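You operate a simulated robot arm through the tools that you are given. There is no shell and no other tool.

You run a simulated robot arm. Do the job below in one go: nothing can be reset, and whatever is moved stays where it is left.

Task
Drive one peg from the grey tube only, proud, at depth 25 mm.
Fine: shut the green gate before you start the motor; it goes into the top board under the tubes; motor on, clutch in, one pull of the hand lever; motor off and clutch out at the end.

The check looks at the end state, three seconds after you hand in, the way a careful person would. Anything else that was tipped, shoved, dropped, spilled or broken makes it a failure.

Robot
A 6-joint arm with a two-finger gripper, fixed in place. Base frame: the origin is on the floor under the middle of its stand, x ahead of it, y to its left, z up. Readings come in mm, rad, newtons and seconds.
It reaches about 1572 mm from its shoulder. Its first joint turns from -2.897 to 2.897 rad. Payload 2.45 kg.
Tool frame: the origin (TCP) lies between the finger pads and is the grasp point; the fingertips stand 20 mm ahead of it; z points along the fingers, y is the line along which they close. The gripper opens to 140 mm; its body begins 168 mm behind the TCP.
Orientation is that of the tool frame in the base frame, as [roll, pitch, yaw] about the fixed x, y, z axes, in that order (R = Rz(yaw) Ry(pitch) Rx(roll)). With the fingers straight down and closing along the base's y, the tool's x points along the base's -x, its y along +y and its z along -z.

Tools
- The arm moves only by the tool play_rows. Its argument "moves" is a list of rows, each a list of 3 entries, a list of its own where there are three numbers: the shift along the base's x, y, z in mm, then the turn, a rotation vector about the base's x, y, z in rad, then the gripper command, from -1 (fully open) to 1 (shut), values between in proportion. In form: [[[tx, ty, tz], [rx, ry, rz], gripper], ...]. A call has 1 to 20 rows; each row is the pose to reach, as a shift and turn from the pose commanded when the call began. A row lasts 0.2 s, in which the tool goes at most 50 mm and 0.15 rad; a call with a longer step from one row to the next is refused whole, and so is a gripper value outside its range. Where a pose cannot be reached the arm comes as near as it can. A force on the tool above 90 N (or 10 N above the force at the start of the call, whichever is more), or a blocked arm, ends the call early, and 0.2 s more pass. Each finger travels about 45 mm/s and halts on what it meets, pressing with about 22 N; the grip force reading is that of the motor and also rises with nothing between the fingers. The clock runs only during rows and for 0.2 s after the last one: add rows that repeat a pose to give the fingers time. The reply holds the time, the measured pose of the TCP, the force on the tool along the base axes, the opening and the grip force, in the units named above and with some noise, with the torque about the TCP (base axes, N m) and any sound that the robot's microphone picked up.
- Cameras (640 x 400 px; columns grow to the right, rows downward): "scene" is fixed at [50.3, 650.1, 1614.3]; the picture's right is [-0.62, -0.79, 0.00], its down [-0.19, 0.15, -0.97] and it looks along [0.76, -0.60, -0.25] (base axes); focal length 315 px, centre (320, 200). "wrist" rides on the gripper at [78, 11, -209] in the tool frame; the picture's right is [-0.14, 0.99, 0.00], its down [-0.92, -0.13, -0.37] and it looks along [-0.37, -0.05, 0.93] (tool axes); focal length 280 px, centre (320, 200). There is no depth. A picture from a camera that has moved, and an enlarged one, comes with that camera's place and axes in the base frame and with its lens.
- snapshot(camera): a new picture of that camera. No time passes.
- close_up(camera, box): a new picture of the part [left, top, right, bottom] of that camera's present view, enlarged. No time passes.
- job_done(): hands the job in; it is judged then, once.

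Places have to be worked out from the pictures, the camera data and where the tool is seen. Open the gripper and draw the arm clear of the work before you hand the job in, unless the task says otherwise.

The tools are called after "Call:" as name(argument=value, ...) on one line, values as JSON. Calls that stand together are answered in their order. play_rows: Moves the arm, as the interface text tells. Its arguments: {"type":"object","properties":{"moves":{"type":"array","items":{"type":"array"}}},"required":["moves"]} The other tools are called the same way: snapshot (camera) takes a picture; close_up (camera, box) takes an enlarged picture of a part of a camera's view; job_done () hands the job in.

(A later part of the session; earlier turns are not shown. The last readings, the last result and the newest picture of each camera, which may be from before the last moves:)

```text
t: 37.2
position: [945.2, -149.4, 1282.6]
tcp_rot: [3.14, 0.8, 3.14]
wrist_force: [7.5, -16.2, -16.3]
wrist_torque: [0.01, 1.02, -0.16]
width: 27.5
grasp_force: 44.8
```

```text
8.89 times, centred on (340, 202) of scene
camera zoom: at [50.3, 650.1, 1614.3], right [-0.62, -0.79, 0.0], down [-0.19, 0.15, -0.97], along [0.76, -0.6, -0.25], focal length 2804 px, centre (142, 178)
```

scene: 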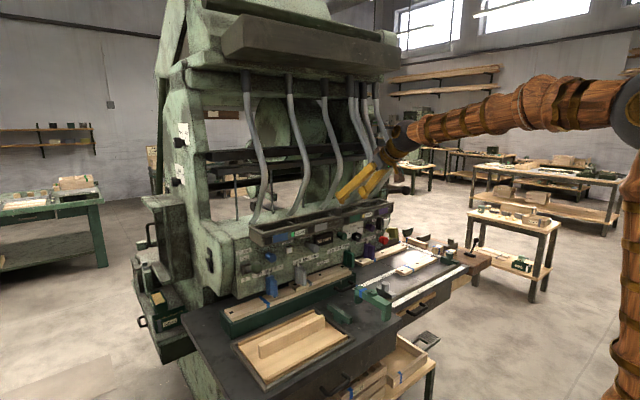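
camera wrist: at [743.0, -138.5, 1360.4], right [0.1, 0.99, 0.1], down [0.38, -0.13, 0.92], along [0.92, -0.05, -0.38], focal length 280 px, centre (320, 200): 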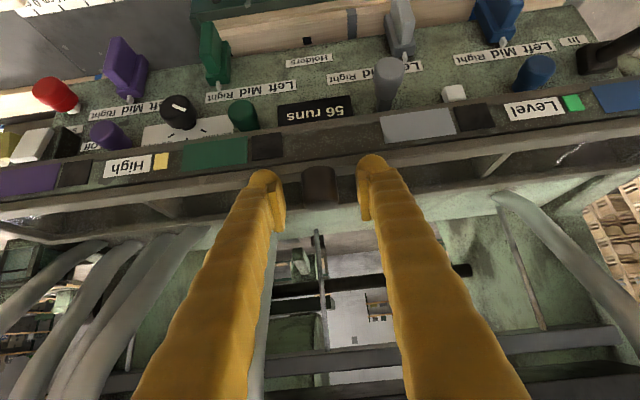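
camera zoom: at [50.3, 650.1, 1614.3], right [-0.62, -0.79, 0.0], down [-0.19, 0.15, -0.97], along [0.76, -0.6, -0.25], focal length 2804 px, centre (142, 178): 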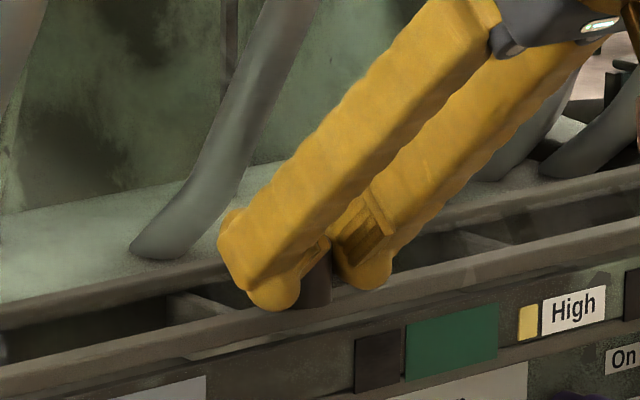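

Lifting works: the rim frame rose a few mm with about 16 N of load. I look at the whole trough to see what moved.

Call:
close_up(camera="scene", box=[240, 180, 400, 270])

Call:
close_up(camera="scene", box=[246, 222, 270, 250])

Call:
close_up(camera="scene", box=[380, 198, 404, 213])

```text
4.00 times, centred on (320, 225) of scene
camera zoom: at [50.3, 650.1, 1614.3], right [-0.62, -0.79, 0.0], down [-0.19, 0.15, -0.97], along [0.76, -0.6, -0.25], focal length 1262 px, centre (320, 100)
```

zoom: 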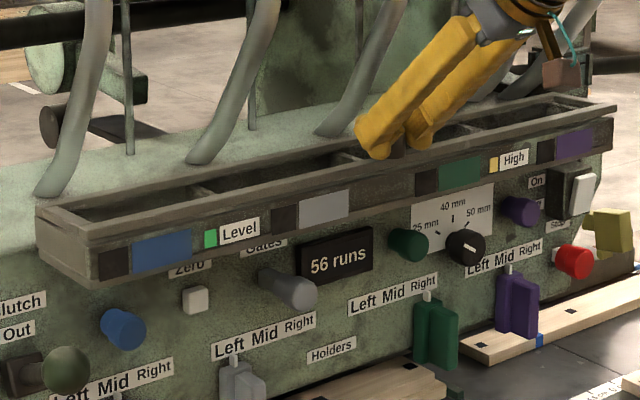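

```text
14.29 times, centred on (258, 236) of scene
camera zoom: at [50.3, 650.1, 1614.3], right [-0.62, -0.79, 0.0], down [-0.19, 0.15, -0.97], along [0.76, -0.6, -0.25], focal length 4506 px, centre (1206, -314)
```

zoom: 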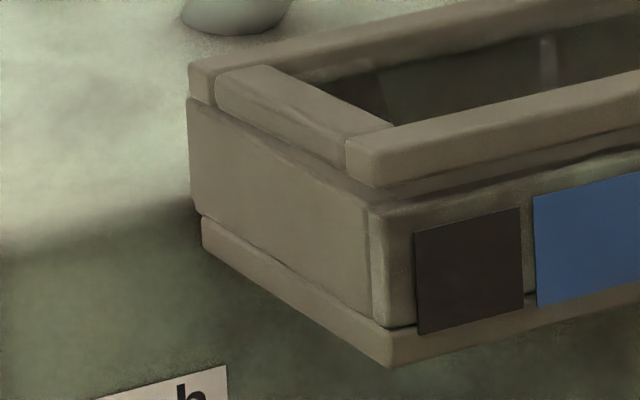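

```text
16.00 times, centred on (392, 206) of scene
camera zoom: at [50.3, 650.1, 1614.3], right [-0.62, -0.79, 0.0], down [-0.19, 0.15, -0.97], along [0.76, -0.6, -0.25], focal length 5047 px, centre (-832, 112)
```

zoom: 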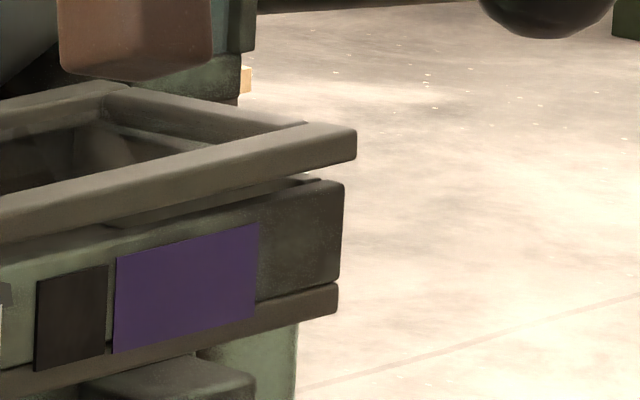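

The front bar with the knob slides up on a plate while the rest of the trough stays. I lift further in small steps, watching load and picture.

Call:
play_rows(moves=[[[0, 0, 3], [0, 0, 0], 0.9], [[0, 0, 6], [0, 0, 0], 0.9], [[0, 0, 9], [0, 0, 0], 0.9], [[0, 0, 12], [0, 0, 0], 0.9], [[0, 0, 12], [0, 0, 0], 0.9]])

Call:
close_up(camera="scene", box=[240, 180, 400, 270])

Call:
close_up(camera="scene", box=[380, 198, 404, 213])

Call:
snapshot(camera="wrist")

```text
t: 38.4
position: [946.5, -150.0, 1293.1]
tcp_rot: [-3.141, 0.799, 3.138]
wrist_force: [13.8, -16.3, -15.5]
wrist_torque: [0.01, 0.63, -0.18]
width: 26.1
grasp_force: 44.9
```

```text
4.00 times, centred on (320, 225) of scene
camera zoom: at [50.3, 650.1, 1614.3], right [-0.62, -0.79, 0.0], down [-0.19, 0.15, -0.97], along [0.76, -0.6, -0.25], focal length 1262 px, centre (320, 100)
```

zoom: 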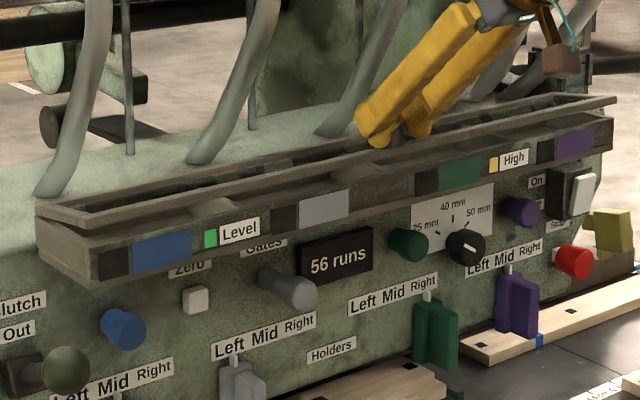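

```text
16.00 times, centred on (392, 206) of scene
camera zoom: at [50.3, 650.1, 1614.3], right [-0.62, -0.79, 0.0], down [-0.19, 0.15, -0.97], along [0.76, -0.6, -0.25], focal length 5047 px, centre (-832, 112)
```

zoom: 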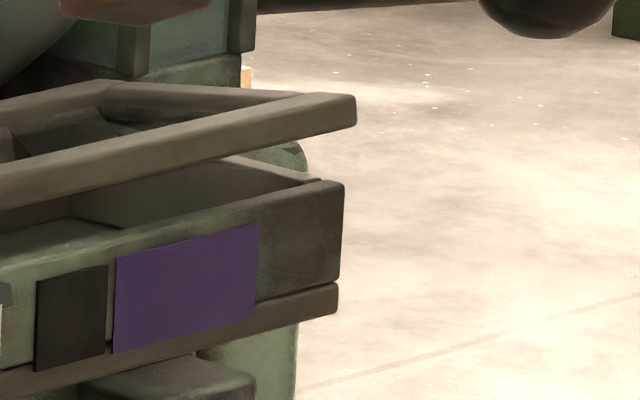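

```text
taken
camera wrist: at [743.6, -138.6, 1383.6], right [0.1, 0.99, 0.1], down [0.38, -0.13, 0.92], along [0.92, -0.05, -0.39], focal length 280 px, centre (320, 200)
```

wrist: 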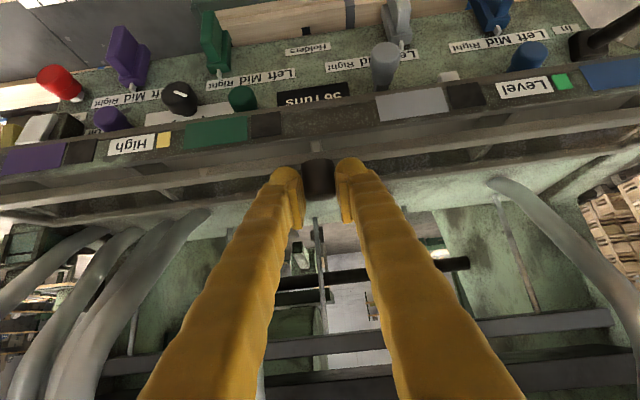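

It is a hinged lid frame over the trough (back edge stays, front lifts), so not a simple selector. While it is slightly raised I look inside the trough for hidden settings.

Call:
close_up(camera="wrist", box=[340, 60, 640, 220])

Call:
close_up(camera="wrist", box=[0, 100, 300, 260])

Call:
close_up(camera="scene", box=[250, 205, 310, 245])

Call:
close_up(camera="scene", box=[340, 195, 400, 235])

```text
2.13 times, centred on (490, 140) of wrist
camera zoom: at [743.6, -138.6, 1383.6], right [0.1, 0.99, 0.1], down [0.38, -0.13, 0.92], along [0.92, -0.05, -0.39], focal length 598 px, centre (-43, 328)
```

zoom: 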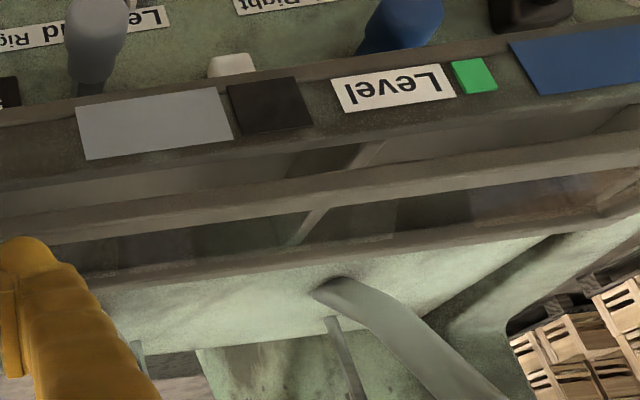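

```text
2.13 times, centred on (150, 180) of wrist
camera zoom: at [743.6, -138.6, 1383.6], right [0.1, 0.99, 0.1], down [0.38, -0.13, 0.92], along [0.92, -0.05, -0.39], focal length 598 px, centre (683, 243)
```

zoom: 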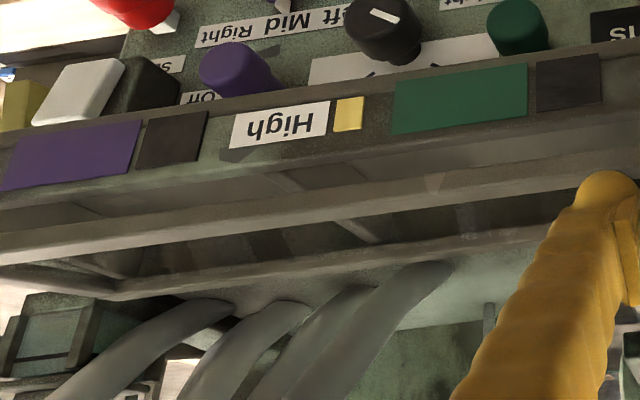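

```text
10.00 times, centred on (280, 225) of scene
camera zoom: at [50.3, 650.1, 1614.3], right [-0.62, -0.79, 0.0], down [-0.19, 0.15, -0.97], along [0.76, -0.6, -0.25], focal length 3154 px, centre (720, -50)
```

zoom: 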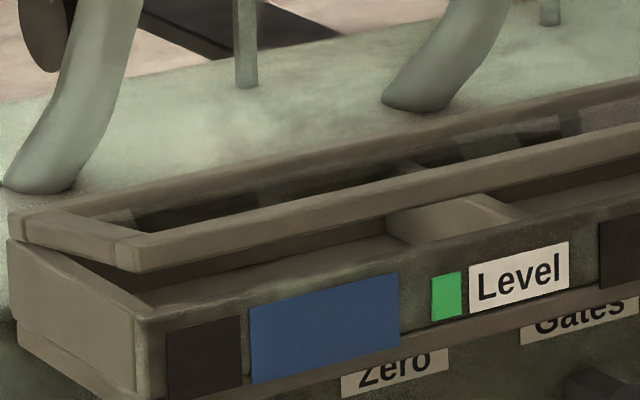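

```text
10.00 times, centred on (370, 215) of scene
camera zoom: at [50.3, 650.1, 1614.3], right [-0.62, -0.79, 0.0], down [-0.19, 0.15, -0.97], along [0.76, -0.6, -0.25], focal length 3154 px, centre (-180, 50)
```

zoom: 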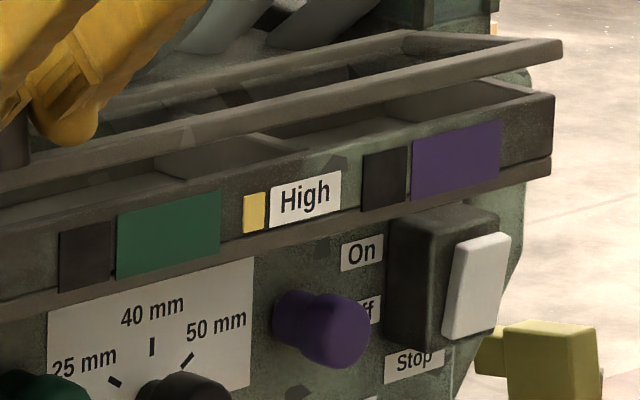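

The "lid" is a hinged cover with a pane; the strip under it reads like a legend (green dot = Level, yellow dot = High) with black indicator squares per tube. I lower the lid back to closed gently.

Call:
play_rows(moves=[[[0, 0, -4], [0, 0, 0], 0.9], [[0, 0, -8], [0, 0, 0], 0.9], [[0, 0, -12], [0, 0, 0], 0.9], [[0, 0, -15], [0, 0, 0], 0.9], [[0, 0, -18], [0, 0, 0], 0.9], [[0, 0, -18], [0, 0, 0], 0.9]])

Call:
close_up(camera="scene", box=[380, 198, 404, 213])

Call:
close_up(camera="scene", box=[168, 118, 192, 145])

Call:
close_up(camera="scene", box=[164, 155, 196, 195])

Call:
close_up(camera="scene", box=[310, 180, 370, 225])

```text
t: 39.8
position: [945.7, -148.6, 1275.8]
tcp_rot: [3.14, 0.802, 3.141]
wrist_force: [-36.2, -20.1, 18.3]
wrist_torque: [-0.16, 0.07, -0.27]
width: 27.4
grasp_force: 44.8
```

```text
16.00 times, centred on (392, 206) of scene
camera zoom: at [50.3, 650.1, 1614.3], right [-0.62, -0.79, 0.0], down [-0.19, 0.15, -0.97], along [0.76, -0.6, -0.25], focal length 5047 px, centre (-832, 112)
```

zoom: 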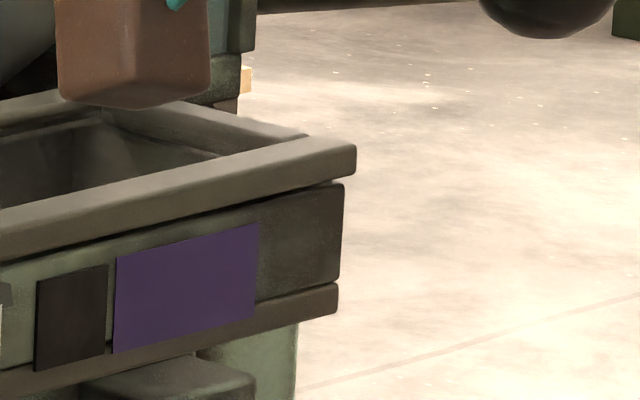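

```text
14.81 times, centred on (180, 132) of scene
camera zoom: at [50.3, 650.1, 1614.3], right [-0.62, -0.79, 0.0], down [-0.19, 0.15, -0.97], along [0.76, -0.6, -0.25], focal length 4673 px, centre (2394, 1215)
```

zoom: 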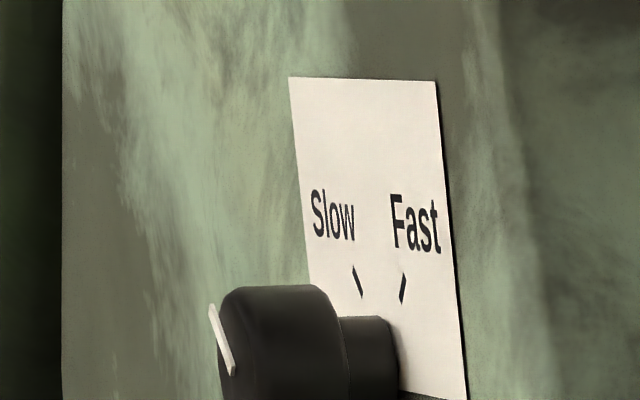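

```text
10.00 times, centred on (180, 175) of scene
camera zoom: at [50.3, 650.1, 1614.3], right [-0.62, -0.79, 0.0], down [-0.19, 0.15, -0.97], along [0.76, -0.6, -0.25], focal length 3154 px, centre (1720, 450)
```

zoom: 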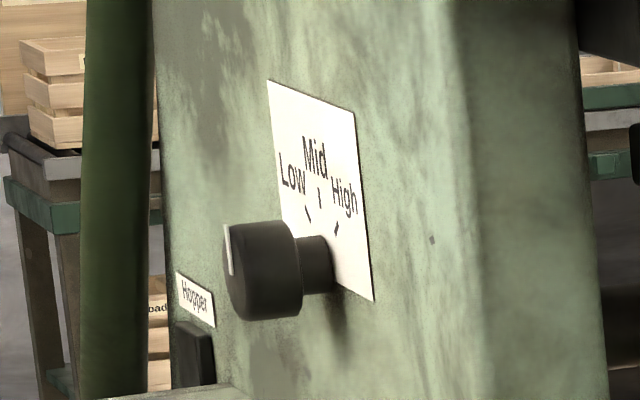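

```text
8.89 times, centred on (340, 202) of scene
camera zoom: at [50.3, 650.1, 1614.3], right [-0.62, -0.79, 0.0], down [-0.19, 0.15, -0.97], along [0.76, -0.6, -0.25], focal length 2804 px, centre (142, 178)
```

zoom: 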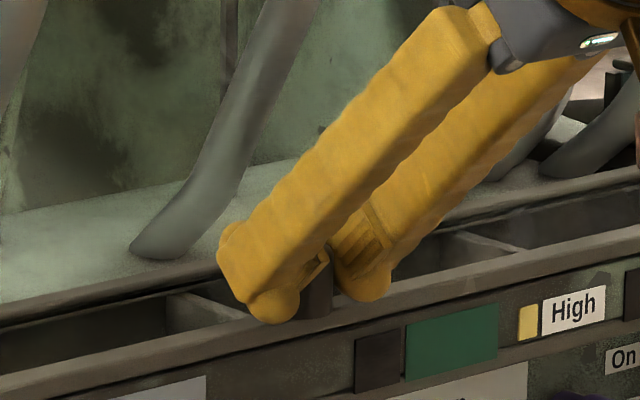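

The lid is back flush as it was. Before releasing, I check remaining details: the switch on the left column, notes and labels around, and the grey holder's place on the top board.

Call:
close_up(camera="scene", box=[195, 235, 235, 285])

Call:
close_up(camera="scene", box=[325, 355, 425, 400])

Call:
close_up(camera="scene", box=[262, 262, 312, 297])

Call:
close_up(camera="scene", box=[380, 215, 440, 250])

Call:
close_up(camera="scene", box=[455, 225, 495, 265])

```text
8.00 times, centred on (215, 260) of scene
camera zoom: at [50.3, 650.1, 1614.3], right [-0.62, -0.79, 0.0], down [-0.19, 0.15, -0.97], along [0.76, -0.6, -0.25], focal length 2523 px, centre (1160, -280)
```

zoom: 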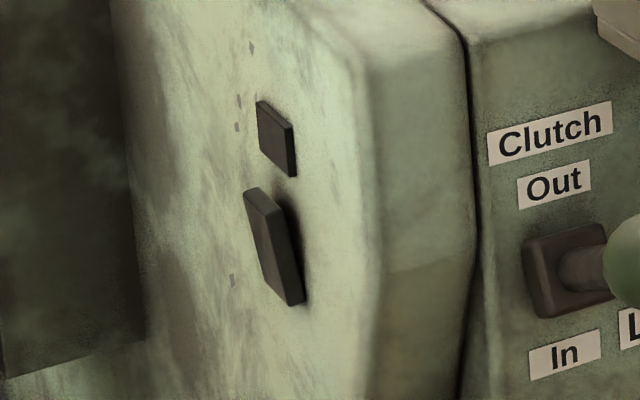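

```text
6.40 times, centred on (375, 378) of scene
camera zoom: at [50.3, 650.1, 1614.3], right [-0.62, -0.79, 0.0], down [-0.19, 0.15, -0.97], along [0.76, -0.6, -0.25], focal length 2019 px, centre (-32, -936)
```

zoom: 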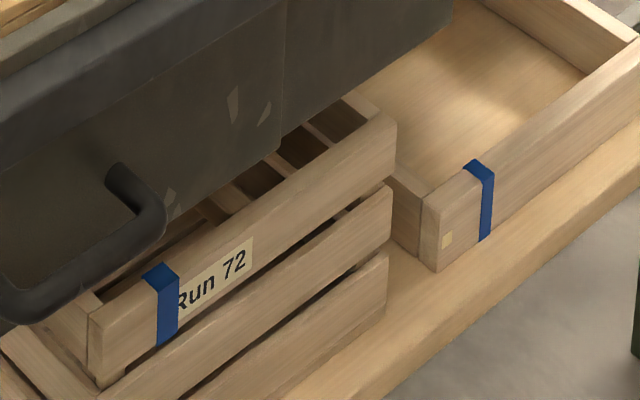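

```text
11.43 times, centred on (287, 280) of scene
camera zoom: at [50.3, 650.1, 1614.3], right [-0.62, -0.79, 0.0], down [-0.19, 0.15, -0.97], along [0.76, -0.6, -0.25], focal length 3605 px, centre (697, -709)
```

zoom: 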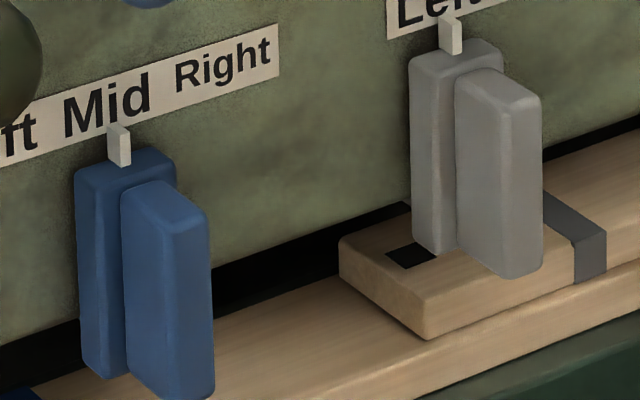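

```text
10.67 times, centred on (410, 232) of scene
camera zoom: at [50.3, 650.1, 1614.3], right [-0.62, -0.79, 0.0], down [-0.19, 0.15, -0.97], along [0.76, -0.6, -0.25], focal length 3364 px, centre (-640, -147)
```

zoom: 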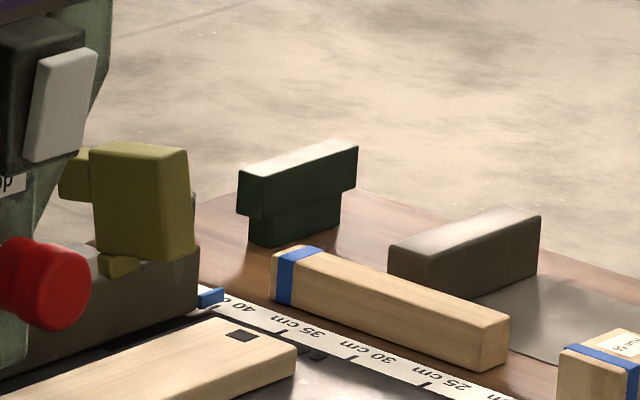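

```text
10.00 times, centred on (475, 245) of scene
camera zoom: at [50.3, 650.1, 1614.3], right [-0.62, -0.79, 0.0], down [-0.19, 0.15, -0.97], along [0.76, -0.6, -0.25], focal length 3154 px, centre (-1230, -250)
```

zoom: 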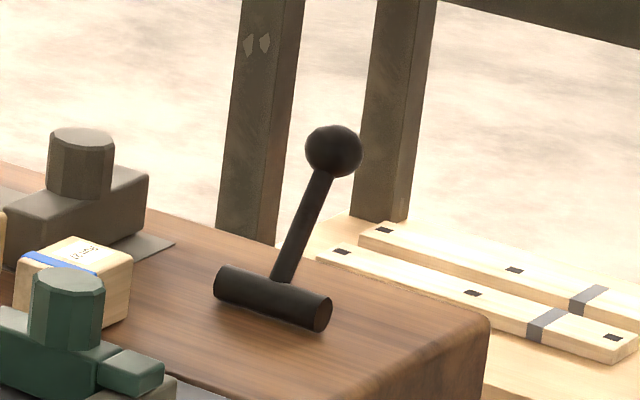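

The lid is closed, all gates but grey are shut, dial at 25, and the grey holder sits over the top board at its grey tape. I release the lid knob and back away along the finger direction.

Call:
play_rows(moves=[[[0, 0, 0], [0, 0, 0], 0.4], [[0, 0, 0], [0, 0, 0], 0.14], [[0, 0, 2], [0, 0, 0], 0.14], [[-20, 0, 22], [0, 0, 0], 0.14], [[-50, 0, 50], [0, 0, 0], 0.14], [[-80, 0, 78], [0, 0, 0], 0.14], [[-80, 0, 78], [0, 0, 0], 0.14]])

Call:
close_up(camera="scene", box=[240, 180, 400, 270])

Call:
close_up(camera="scene", box=[380, 198, 404, 213])

Call:
snapshot(camera="wrist")

```text
t: 41.4
position: [866.8, -148.7, 1355.3]
tcp_rot: [3.141, 0.801, 3.138]
wrist_force: [0.1, 0.3, -0.2]
wrist_torque: [-0.02, 0.0, 0.02]
width: 60.1
grasp_force: 0.1
```

```text
4.00 times, centred on (320, 225) of scene
camera zoom: at [50.3, 650.1, 1614.3], right [-0.62, -0.79, 0.0], down [-0.19, 0.15, -0.97], along [0.76, -0.6, -0.25], focal length 1262 px, centre (320, 100)
```

zoom: 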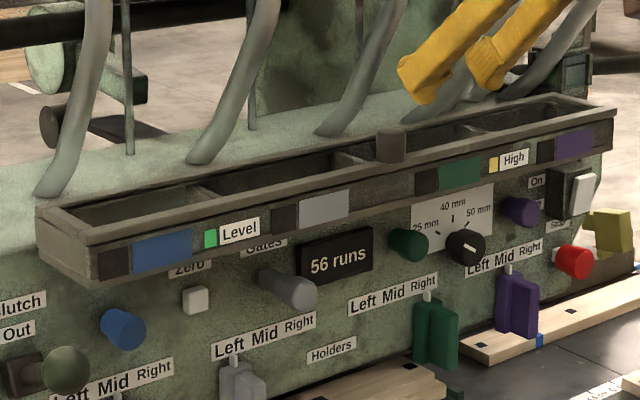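

```text
16.00 times, centred on (392, 206) of scene
camera zoom: at [50.3, 650.1, 1614.3], right [-0.62, -0.79, 0.0], down [-0.19, 0.15, -0.97], along [0.76, -0.6, -0.25], focal length 5047 px, centre (-832, 112)
```

zoom: 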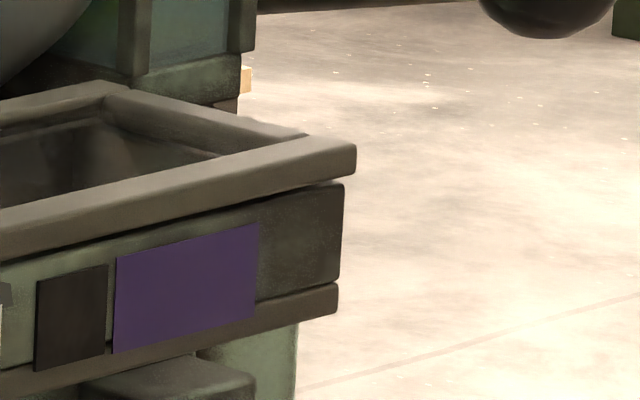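

```text
taken
camera wrist: at [663.9, -138.4, 1445.0], right [0.1, 0.99, 0.1], down [0.38, -0.13, 0.92], along [0.92, -0.05, -0.39], focal length 280 px, centre (320, 200)
```

wrist: 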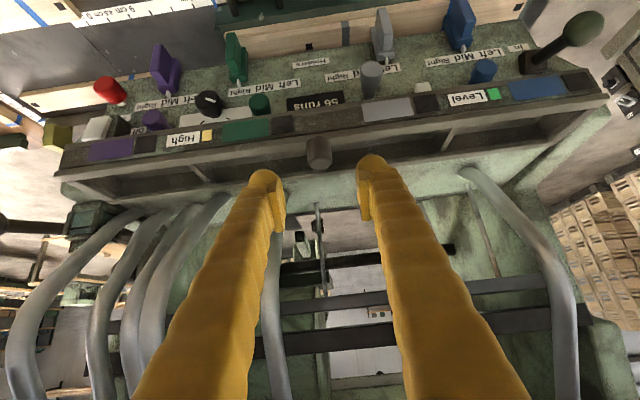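

The lid is exactly as found. Now the motor rocker: I move in front of it with the fingers nearly horizontal (closing along y, so the tip is narrow in height) and take a close look before pressing.

Call:
play_rows(moves=[[[-20, -30, -10], [0, -0.07, 0], 0.5], [[-30, -70, -25], [0, -0.14, 0], 0.8], [[-30, -110, -45], [0, -0.21, 0], 1], [[-30, -150, -65], [0, -0.28, 0], 1], [[-30, -190, -85], [0, -0.35, 0], 1], [[-30, -230, -105], [0, -0.42, 0], 1], [[-30, -270, -125], [0, -0.49, 0], 1], [[-30, -310, -150], [0, -0.55, 0], 1], [[-30, -345, -180], [0, -0.6, 0], 1], [[-20, -358, -205], [0, -0.6, 0], 1], [[-20, -358, -205], [0, -0.6, 0], 1]])

Call:
snapshot(camera="wrist")

Call:
close_up(camera="wrist", box=[220, 100, 420, 250])

Call:
close_up(camera="scene", box=[365, 205, 425, 250])

```text
t: 43.8
position: [844.2, -508.9, 1147.2]
tcp_rot: [3.137, 1.401, 3.137]
wrist_force: [-0.5, 1.1, -0.4]
wrist_torque: [-0.01, -0.04, 0.0]
width: 0.0
grasp_force: 21.7
```

```text
taken
camera wrist: at [625.4, -497.0, 1106.2], right [0.02, 0.99, 0.14], down [-0.21, -0.13, 0.97], along [0.98, -0.05, 0.2], focal length 280 px, centre (320, 200)
```

wrist: 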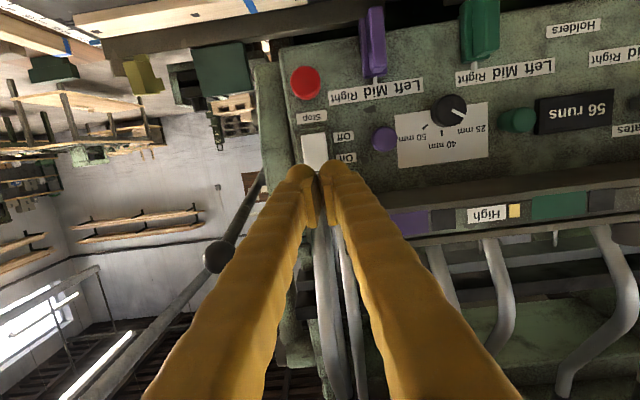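

```text
2.67 times, centred on (320, 175) of wrist
camera zoom: at [625.4, -497.0, 1106.2], right [0.02, 0.99, 0.14], down [-0.21, -0.13, 0.97], along [0.98, -0.05, 0.2], focal length 748 px, centre (320, 267)
```

zoom: 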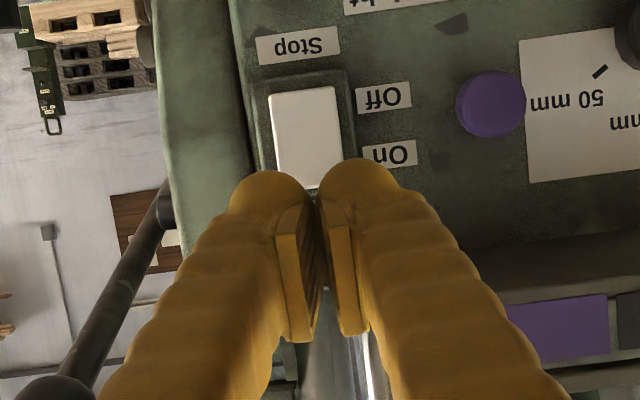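

```text
8.89 times, centred on (395, 228) of scene
camera zoom: at [50.3, 650.1, 1614.3], right [-0.62, -0.79, 0.0], down [-0.19, 0.15, -0.97], along [0.76, -0.6, -0.25], focal length 2804 px, centre (-347, -44)
```

zoom: 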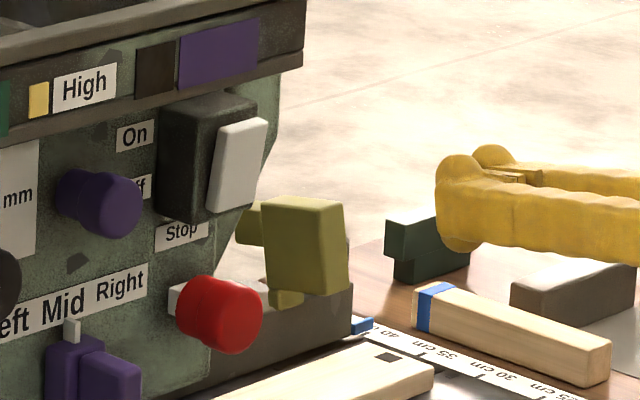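

The rocker paddle spans about z 1095–1147 at y≈−511, with its top edge out at x≈1002. I press its upper part with the closed tips in small steps.

Call:
play_rows(moves=[[[40, -2, -3], [0, 0, 0], 1], [[80, -2, -5], [0, 0, 0], 1], [[115, -2, -5], [0, 0, 0], 1], [[130, -2, -5], [0, 0, 0], 1], [[135, -2, -5], [0, 0, 0], 1], [[140, -2, -5], [0, 0, 0], 1], [[140, -2, -5], [0, 0, 0], 1]])

Call:
close_up(camera="scene", box=[365, 205, 425, 250])

```text
t: 45.4
position: [985.1, -508.7, 1144.5]
tcp_rot: [3.135, 1.398, 3.133]
wrist_force: [0.2, -0.5, 0.6]
wrist_torque: [-0.03, 0.02, 0.02]
width: 0.0
grasp_force: 22.3
```

```text
8.89 times, centred on (395, 228) of scene
camera zoom: at [50.3, 650.1, 1614.3], right [-0.62, -0.79, 0.0], down [-0.19, 0.15, -0.97], along [0.76, -0.6, -0.25], focal length 2804 px, centre (-347, -44)
```

zoom: 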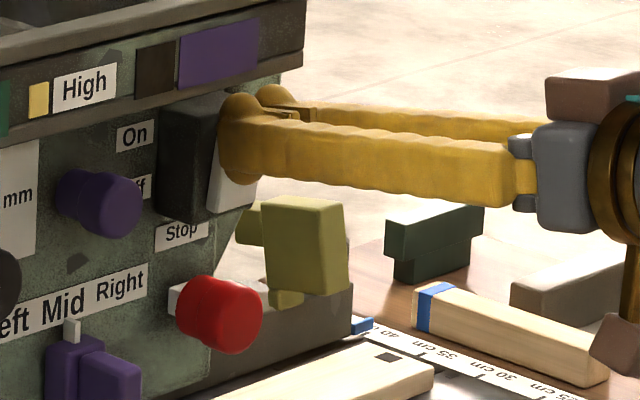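

The tips are at the paddle with no force yet. I continue in 3 mm steps.

Call:
play_rows(moves=[[[3, 0, -2], [0, 0, 0], 1], [[6, 0, -3], [0, 0, 0], 1], [[9, 0, -3], [0, 0, 0], 1], [[12, 0, -3], [0, 0, 0], 1], [[12, 0, -3], [0, 0, 0], 1]])

Call:
close_up(camera="scene", box=[365, 205, 425, 250])

```text
t: 46.3
position: [992.9, -507.5, 1141.3]
tcp_rot: [3.136, 1.4, 3.134]
wrist_force: [-38.4, 11.6, 6.8]
wrist_torque: [0.03, -0.13, 0.27]
width: 6.0
grasp_force: 29.8
stopped in row 4: the force on the tool passed its limit at 107 N (the readings are from after the stop); the commanded pose is now the measured one
```

```text
8.89 times, centred on (395, 228) of scene
camera zoom: at [50.3, 650.1, 1614.3], right [-0.62, -0.79, 0.0], down [-0.19, 0.15, -0.97], along [0.76, -0.6, -0.25], focal length 2804 px, centre (-347, -44)
```

zoom: 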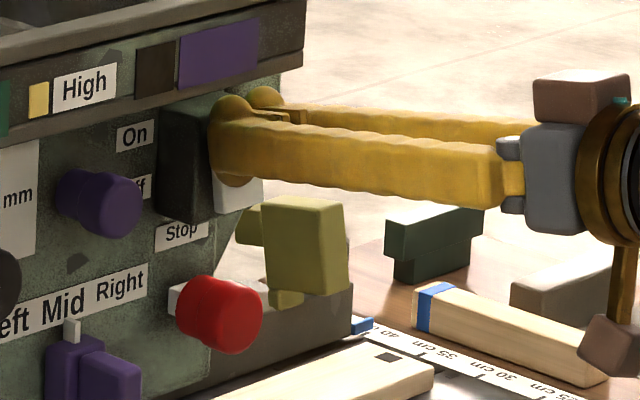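

The paddle has tipped and met its stop. I back off and check the rocker and the motor lamp.

Call:
play_rows(moves=[[[-10, 0, 0], [0, 0, 0], 1], [[-50, 0, 0], [0, 0, 0], 1], [[-95, 0, 0], [0, 0, 0], 1], [[-140, 0, 0], [0, 0, 0], 1], [[-140, 0, 0], [0, 0, 0], 1]])

Call:
close_up(camera="scene", box=[365, 205, 425, 250])

Call:
snapshot(camera="wrist")

Call:
close_up(camera="scene", box=[230, 180, 410, 290])

```text
t: 47.5
position: [854.1, -507.2, 1140.0]
tcp_rot: [3.135, 1.397, 3.135]
wrist_force: [1.0, 0.7, -0.5]
wrist_torque: [0.0, -0.02, 0.03]
width: 0.1
grasp_force: 29.7
```

```text
8.89 times, centred on (395, 228) of scene
camera zoom: at [50.3, 650.1, 1614.3], right [-0.62, -0.79, 0.0], down [-0.19, 0.15, -0.97], along [0.76, -0.6, -0.25], focal length 2804 px, centre (-347, -44)
```

zoom: 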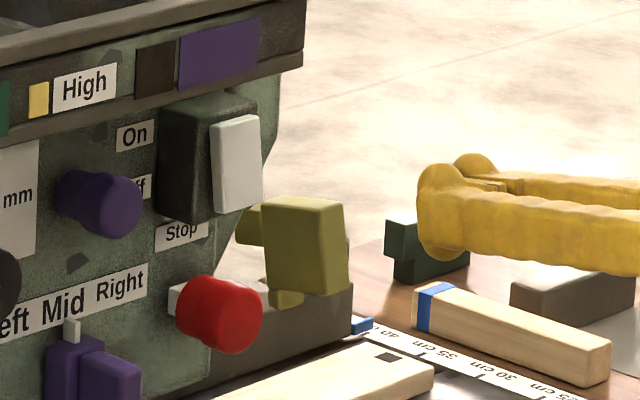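

```text
taken
camera wrist: at [635.4, -496.4, 1099.5], right [0.03, 0.99, 0.14], down [-0.21, -0.13, 0.97], along [0.98, -0.05, 0.2], focal length 280 px, centre (320, 200)
```

wrist: 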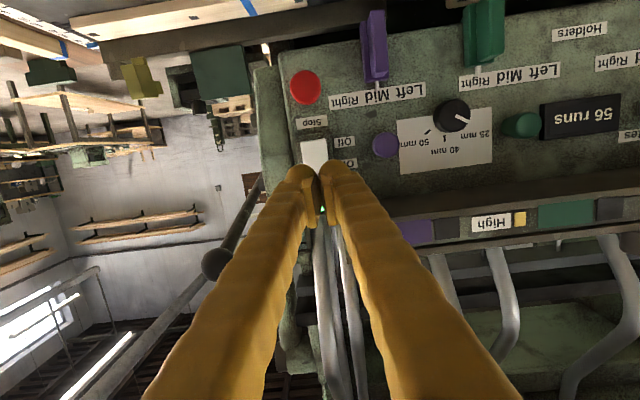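

```text
3.56 times, centred on (320, 235) of scene
camera zoom: at [50.3, 650.1, 1614.3], right [-0.62, -0.79, 0.0], down [-0.19, 0.15, -0.97], along [0.76, -0.6, -0.25], focal length 1122 px, centre (320, 76)
```

zoom: 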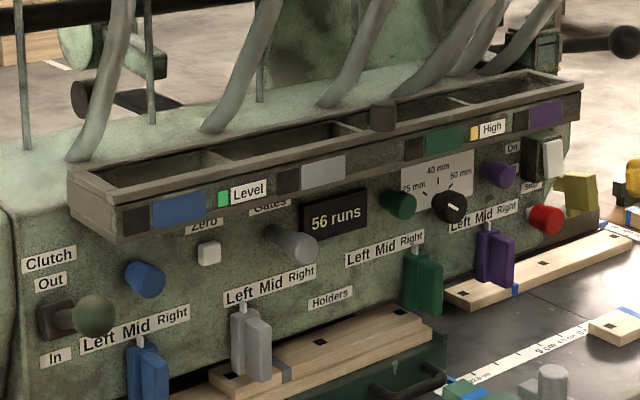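

The rocker's bottom edge now stands out: On. I check the motor lamp spot seen between the fingers.

Call:
close_up(camera="wrist", box=[270, 130, 390, 240])

Call:
close_up(camera="scene", box=[370, 190, 410, 222])

```text
3.64 times, centred on (330, 185) of wrist
camera zoom: at [635.4, -496.4, 1099.5], right [0.03, 0.99, 0.14], down [-0.21, -0.13, 0.97], along [0.98, -0.05, 0.2], focal length 1020 px, centre (284, 254)
```

zoom: 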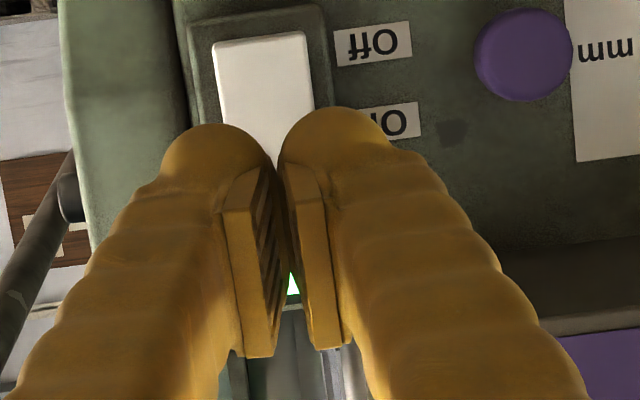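

```text
12.50 times, centred on (390, 206) of scene
camera zoom: at [50.3, 650.1, 1614.3], right [-0.62, -0.79, 0.0], down [-0.19, 0.15, -0.97], along [0.76, -0.6, -0.25], focal length 3943 px, centre (-555, 125)
```

zoom: 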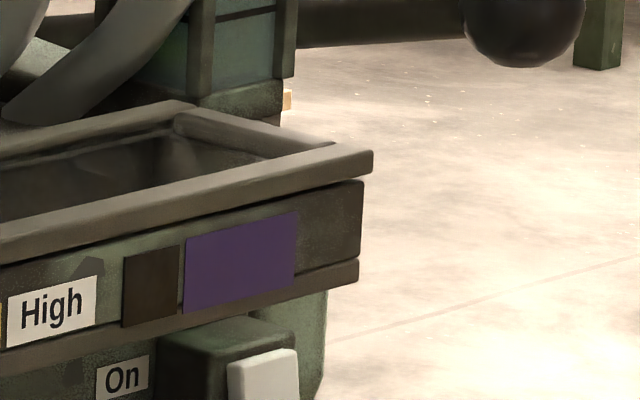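

The motor lamp glows green, so the motor is on. Now the clutch: I travel across in front of the machine (well clear) to the left end.

Call:
play_rows(moves=[[[-20, 10, 5], [0, 0.02, 0], 1], [[-45, 45, 10], [0, 0.05, 0], 1], [[-60, 90, 15], [0, 0.08, 0], 1], [[-70, 137, 20], [0, 0.11, 0], 1], [[-74, 185, 20], [0, 0.14, 0], 1], [[-74, 233, 20], [0, 0.17, 0], 1], [[-74, 281, 20], [0, 0.2, 0], 1], [[-74, 329, 20], [0, 0.2, 0], 1], [[-74, 377, 20], [0, 0.2, 0], 1], [[-74, 425, 20], [0, 0.2, 0], 0.6], [[-74, 473, 20], [0, 0.2, 0], 0.3], [[-74, 521, 20], [0, 0.2, 0], 0], [[-74, 569, 20], [0, 0.2, 0], -0.2], [[-74, 617, 20], [0, 0.2, 0], -0.3], [[-74, 665, 20], [0, 0.2, 0], -0.3], [[-74, 700, 20], [0, 0.2, 0], -0.3], [[-74, 721, 20], [0, 0.2, 0], -0.3], [[-74, 721, 20], [0, 0.2, 0], -0.3]])

Call:
snapshot(camera="wrist")

Call:
snapshot(camera="scene")

```text
t: 51.3
position: [807.5, 72.1, 1178.5]
tcp_rot: [-2.919, 1.181, -2.743]
wrist_force: [0.2, 0.2, 0.0]
wrist_torque: [-0.01, -0.01, -0.03]
width: 90.8
grasp_force: 0.0
out of reach, approached as far as the arm can: row 11, 12, 13, 14, 15, 16, 17, 18
```

```text
taken
camera wrist: at [587.6, 40.7, 1182.7], right [-0.14, 0.99, 0.04], down [0.01, -0.04, 1.0], along [0.99, 0.14, 0.0], focal length 280 px, centre (320, 200)
```

wrist: 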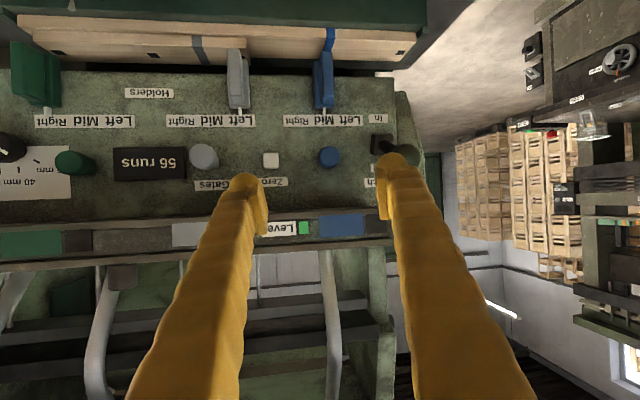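

```text
taken
```

scene: 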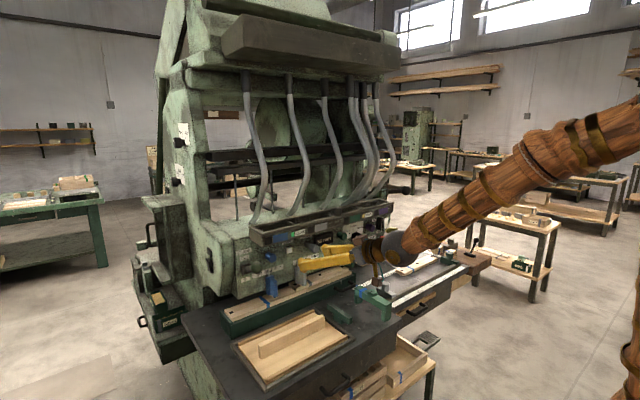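

The arm could not reach that far left with the fingers so horizontal; it stopped at (808, 72, 1179), clear of everything. I make a small retreat (right and up) to see how the commanded pose is now counted.

Call:
play_rows(moves=[[[0, -20, 20], [0, 0, 0], -0.3], [[0, -40, 40], [0, 0, 0], -0.3], [[0, -40, 40], [0, 0, 0], -0.3]])

```text
t: 52.1
position: [802.4, 30.6, 1210.4]
tcp_rot: [-2.923, 1.178, -2.743]
wrist_force: [0.5, -0.4, 0.3]
wrist_torque: [0.02, -0.02, 0.02]
width: 91.2
grasp_force: 0.1
```

The commanded pose follows the reached one. I now change to a 45° down-forward finger pose, which was reachable here before, and rise a little.

Call:
play_rows(moves=[[[-5, 0, 12], [0.0113, 0.0992, -0.0515], -0.3], [[-10, 0, 25], [0.0227, 0.1984, -0.103], -0.3], [[-15, 0, 38], [0.034, 0.2976, -0.1545], -0.3], [[-20, 0, 50], [0.0453, 0.3968, -0.206], -0.3], [[-20, 40, 50], [0.0453, 0.3968, -0.206], -0.3], [[-20, 80, 50], [0.0453, 0.3968, -0.206], -0.3], [[-20, 120, 50], [0.0453, 0.3968, -0.206], -0.3], [[-20, 150, 50], [0.0453, 0.3968, -0.206], -0.3], [[-20, 183, 50], [0.0453, 0.3968, -0.206], -0.3], [[-20, 183, 50], [0.0453, 0.3968, -0.206], -0.3]])

Call:
snapshot(camera="wrist")

Call:
snapshot(camera="scene")

```text
t: 54.3
position: [780.0, 212.8, 1259.4]
tcp_rot: [3.14, 0.799, 3.141]
wrist_force: [-0.1, -0.1, -0.3]
wrist_torque: [-0.01, -0.04, -0.01]
width: 91.0
grasp_force: 0.1
out of reach, approached as far as the arm can: row 2, 3, 4
```

```text
taken
camera wrist: at [576.8, 222.8, 1347.9], right [0.09, 0.99, 0.1], down [0.38, -0.13, 0.92], along [0.92, -0.05, -0.39], focal length 280 px, centre (320, 200)
```

wrist: 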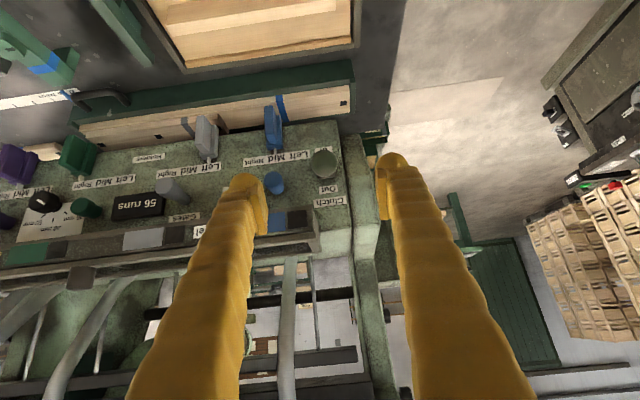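

```text
taken
```

scene: 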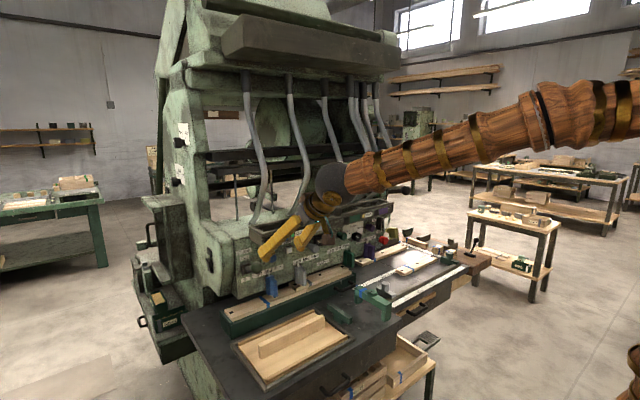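

The pose at (780, 213, 1259) is reached and the clutch ball is in view between the fingers. I zoom to fix its position.

Call:
close_up(camera="wrist", box=[270, 110, 390, 220])

Call:
close_up(camera="scene", box=[225, 225, 305, 290])

```text
3.64 times, centred on (330, 165) of wrist
camera zoom: at [576.8, 222.8, 1347.9], right [0.09, 0.99, 0.1], down [0.38, -0.13, 0.92], along [0.92, -0.05, -0.39], focal length 1020 px, centre (284, 327)
```

zoom: 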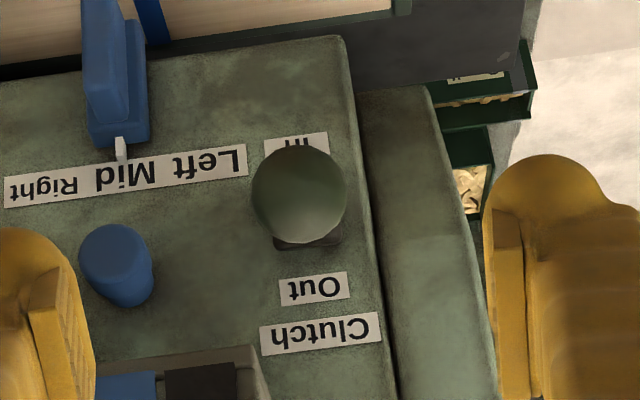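

```text
6.15 times, centred on (265, 258) of scene
camera zoom: at [50.3, 650.1, 1614.3], right [-0.62, -0.79, 0.0], down [-0.19, 0.15, -0.97], along [0.76, -0.6, -0.25], focal length 1941 px, centre (658, -154)
```

zoom: 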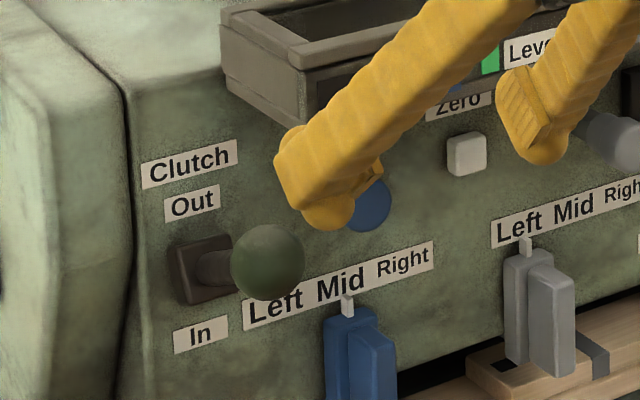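

The ball centre is about (952, 214, 1131), 40 mm across, lever tilted up = Out. I move in with a 70 mm opening so the pads straddle it.

Call:
play_rows(moves=[[[35, 0, -26], [0, 0, 0], 0], [[70, 1, -52], [0, 0, 0], 0], [[105, 1, -78], [0, 0, 0], 0], [[135, 1, -100], [0, 0, 0], 0], [[160, 1, -118], [0, 0, 0], 0], [[170, 1, -126], [0, 0, 0], 0], [[170, 1, -126], [0, 0, 0], 0]])

Call:
snapshot(camera="wrist")

Call:
close_up(camera="scene", box=[215, 215, 315, 295])

```text
t: 55.9
position: [947.7, 214.3, 1128.1]
tcp_rot: [3.14, 0.802, -3.141]
wrist_force: [0.1, 0.6, -0.3]
wrist_torque: [-0.01, 0.02, 0.02]
width: 70.2
grasp_force: 0.1
```

```text
taken
camera wrist: at [744.2, 224.3, 1218.6], right [0.09, 0.99, 0.1], down [0.38, -0.13, 0.92], along [0.92, -0.05, -0.39], focal length 280 px, centre (320, 200)
```

wrist: 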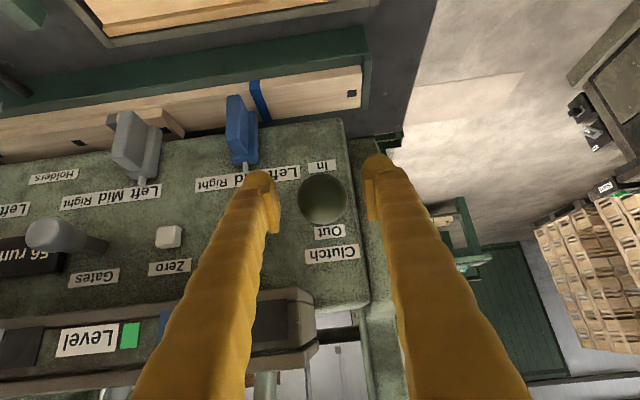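

```text
5.00 times, centred on (265, 255) of scene
camera zoom: at [50.3, 650.1, 1614.3], right [-0.62, -0.79, 0.0], down [-0.19, 0.15, -0.97], along [0.76, -0.6, -0.25], focal length 1577 px, centre (595, -75)
```

zoom: 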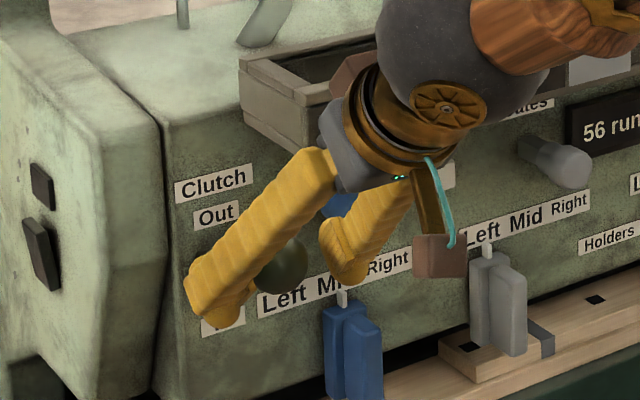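

The ball is centred between the pads. I close on it.

Call:
play_rows(moves=[[[2, 0, 2], [0, 0, 0], 0.2], [[2, 0, 2], [0, 0, 0], 0.5], [[2, 0, 2], [0, 0, 0], 0.6], [[2, 0, 2], [0, 0, 0], 0.6], [[2, 0, 2], [0, 0, 0], 0.6]])

Call:
snapshot(camera="wrist")

```text
t: 57.1
position: [950.7, 215.8, 1132.1]
tcp_rot: [3.138, 0.798, -3.139]
wrist_force: [3.4, 30.1, -2.8]
wrist_torque: [0.09, 0.13, 0.22]
width: 38.9
grasp_force: 45.2
```

```text
taken
camera wrist: at [746.4, 225.1, 1221.1], right [0.09, 0.99, 0.1], down [0.38, -0.13, 0.92], along [0.92, -0.05, -0.39], focal length 280 px, centre (320, 200)
```

wrist: 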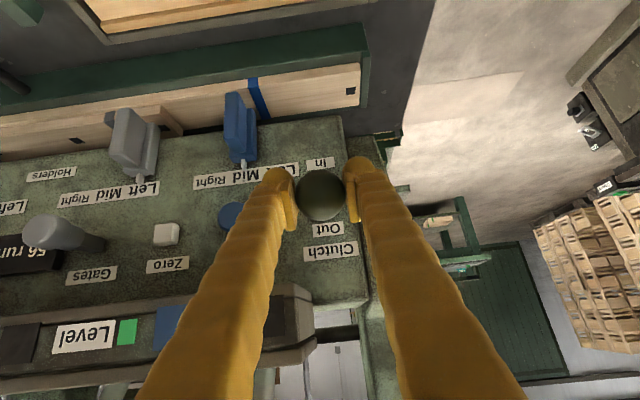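

The ball is gripped; the side force shows it is about 2 mm further left, which I relieve. Then I swing it down along its arc toward In, in small steps.

Call:
play_rows(moves=[[[0, 2, 0], [0, 0, 0], 0.6], [[-4, 2, -10], [0, 0, 0], 0.6], [[-7, 2, -20], [0, 0, 0], 0.6], [[-9, 2, -30], [0, 0, 0], 0.6], [[-9, 2, -40], [0, 0, 0], 0.6], [[-9, 2, -50], [0, 0, 0], 0.6], [[-9, 2, -50], [0, 0, 0], 0.6]])

Call:
close_up(camera="scene", box=[215, 215, 315, 295])

```text
t: 58.7
position: [939.8, 215.0, 1081.6]
tcp_rot: [3.139, 0.798, -3.141]
wrist_force: [-17.4, 1.7, 11.9]
wrist_torque: [-0.06, -1.31, 0.04]
width: 38.4
grasp_force: 44.9
```

```text
5.00 times, centred on (265, 255) of scene
camera zoom: at [50.3, 650.1, 1614.3], right [-0.62, -0.79, 0.0], down [-0.19, 0.15, -0.97], along [0.76, -0.6, -0.25], focal length 1577 px, centre (595, -75)
```

zoom: 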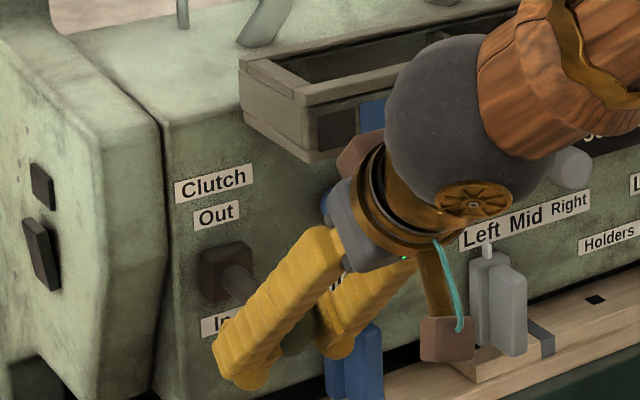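

The stem now points slightly down, with modest load. I continue down to the end of travel.

Call:
play_rows(moves=[[[1, 0, -8], [0, 0, 0], 0.6], [[3, 0, -15], [0, 0, 0], 0.6], [[6, 0, -22], [0, 0, 0], 0.6], [[9, 0, -29], [0, 0, 0], 0.6], [[9, 0, -29], [0, 0, 0], 0.6]])

Call:
close_up(camera="scene", box=[215, 215, 315, 295])

Call:
snapshot(camera="wrist")

```text
t: 59.9
position: [949.5, 215.0, 1052.7]
tcp_rot: [3.14, 0.8, 3.141]
wrist_force: [-15.3, -4.8, 6.2]
wrist_torque: [0.03, -1.09, -0.03]
width: 38.4
grasp_force: 45.3
```

```text
5.00 times, centred on (265, 255) of scene
camera zoom: at [50.3, 650.1, 1614.3], right [-0.62, -0.79, 0.0], down [-0.19, 0.15, -0.97], along [0.76, -0.6, -0.25], focal length 1577 px, centre (595, -75)
```

zoom: 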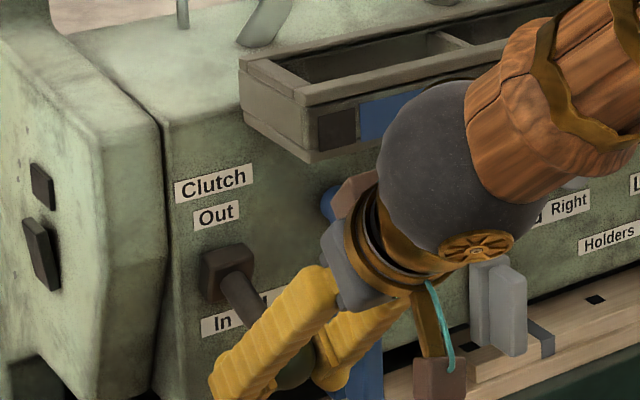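

```text
taken
camera wrist: at [745.8, 225.6, 1143.1], right [0.09, 0.99, 0.1], down [0.38, -0.13, 0.92], along [0.92, -0.05, -0.39], focal length 280 px, centre (320, 200)
```

wrist: 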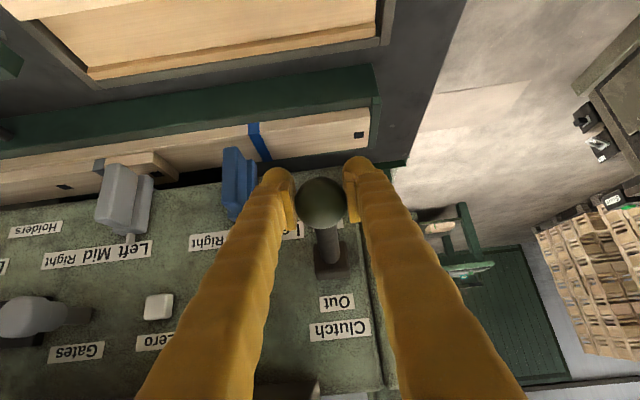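

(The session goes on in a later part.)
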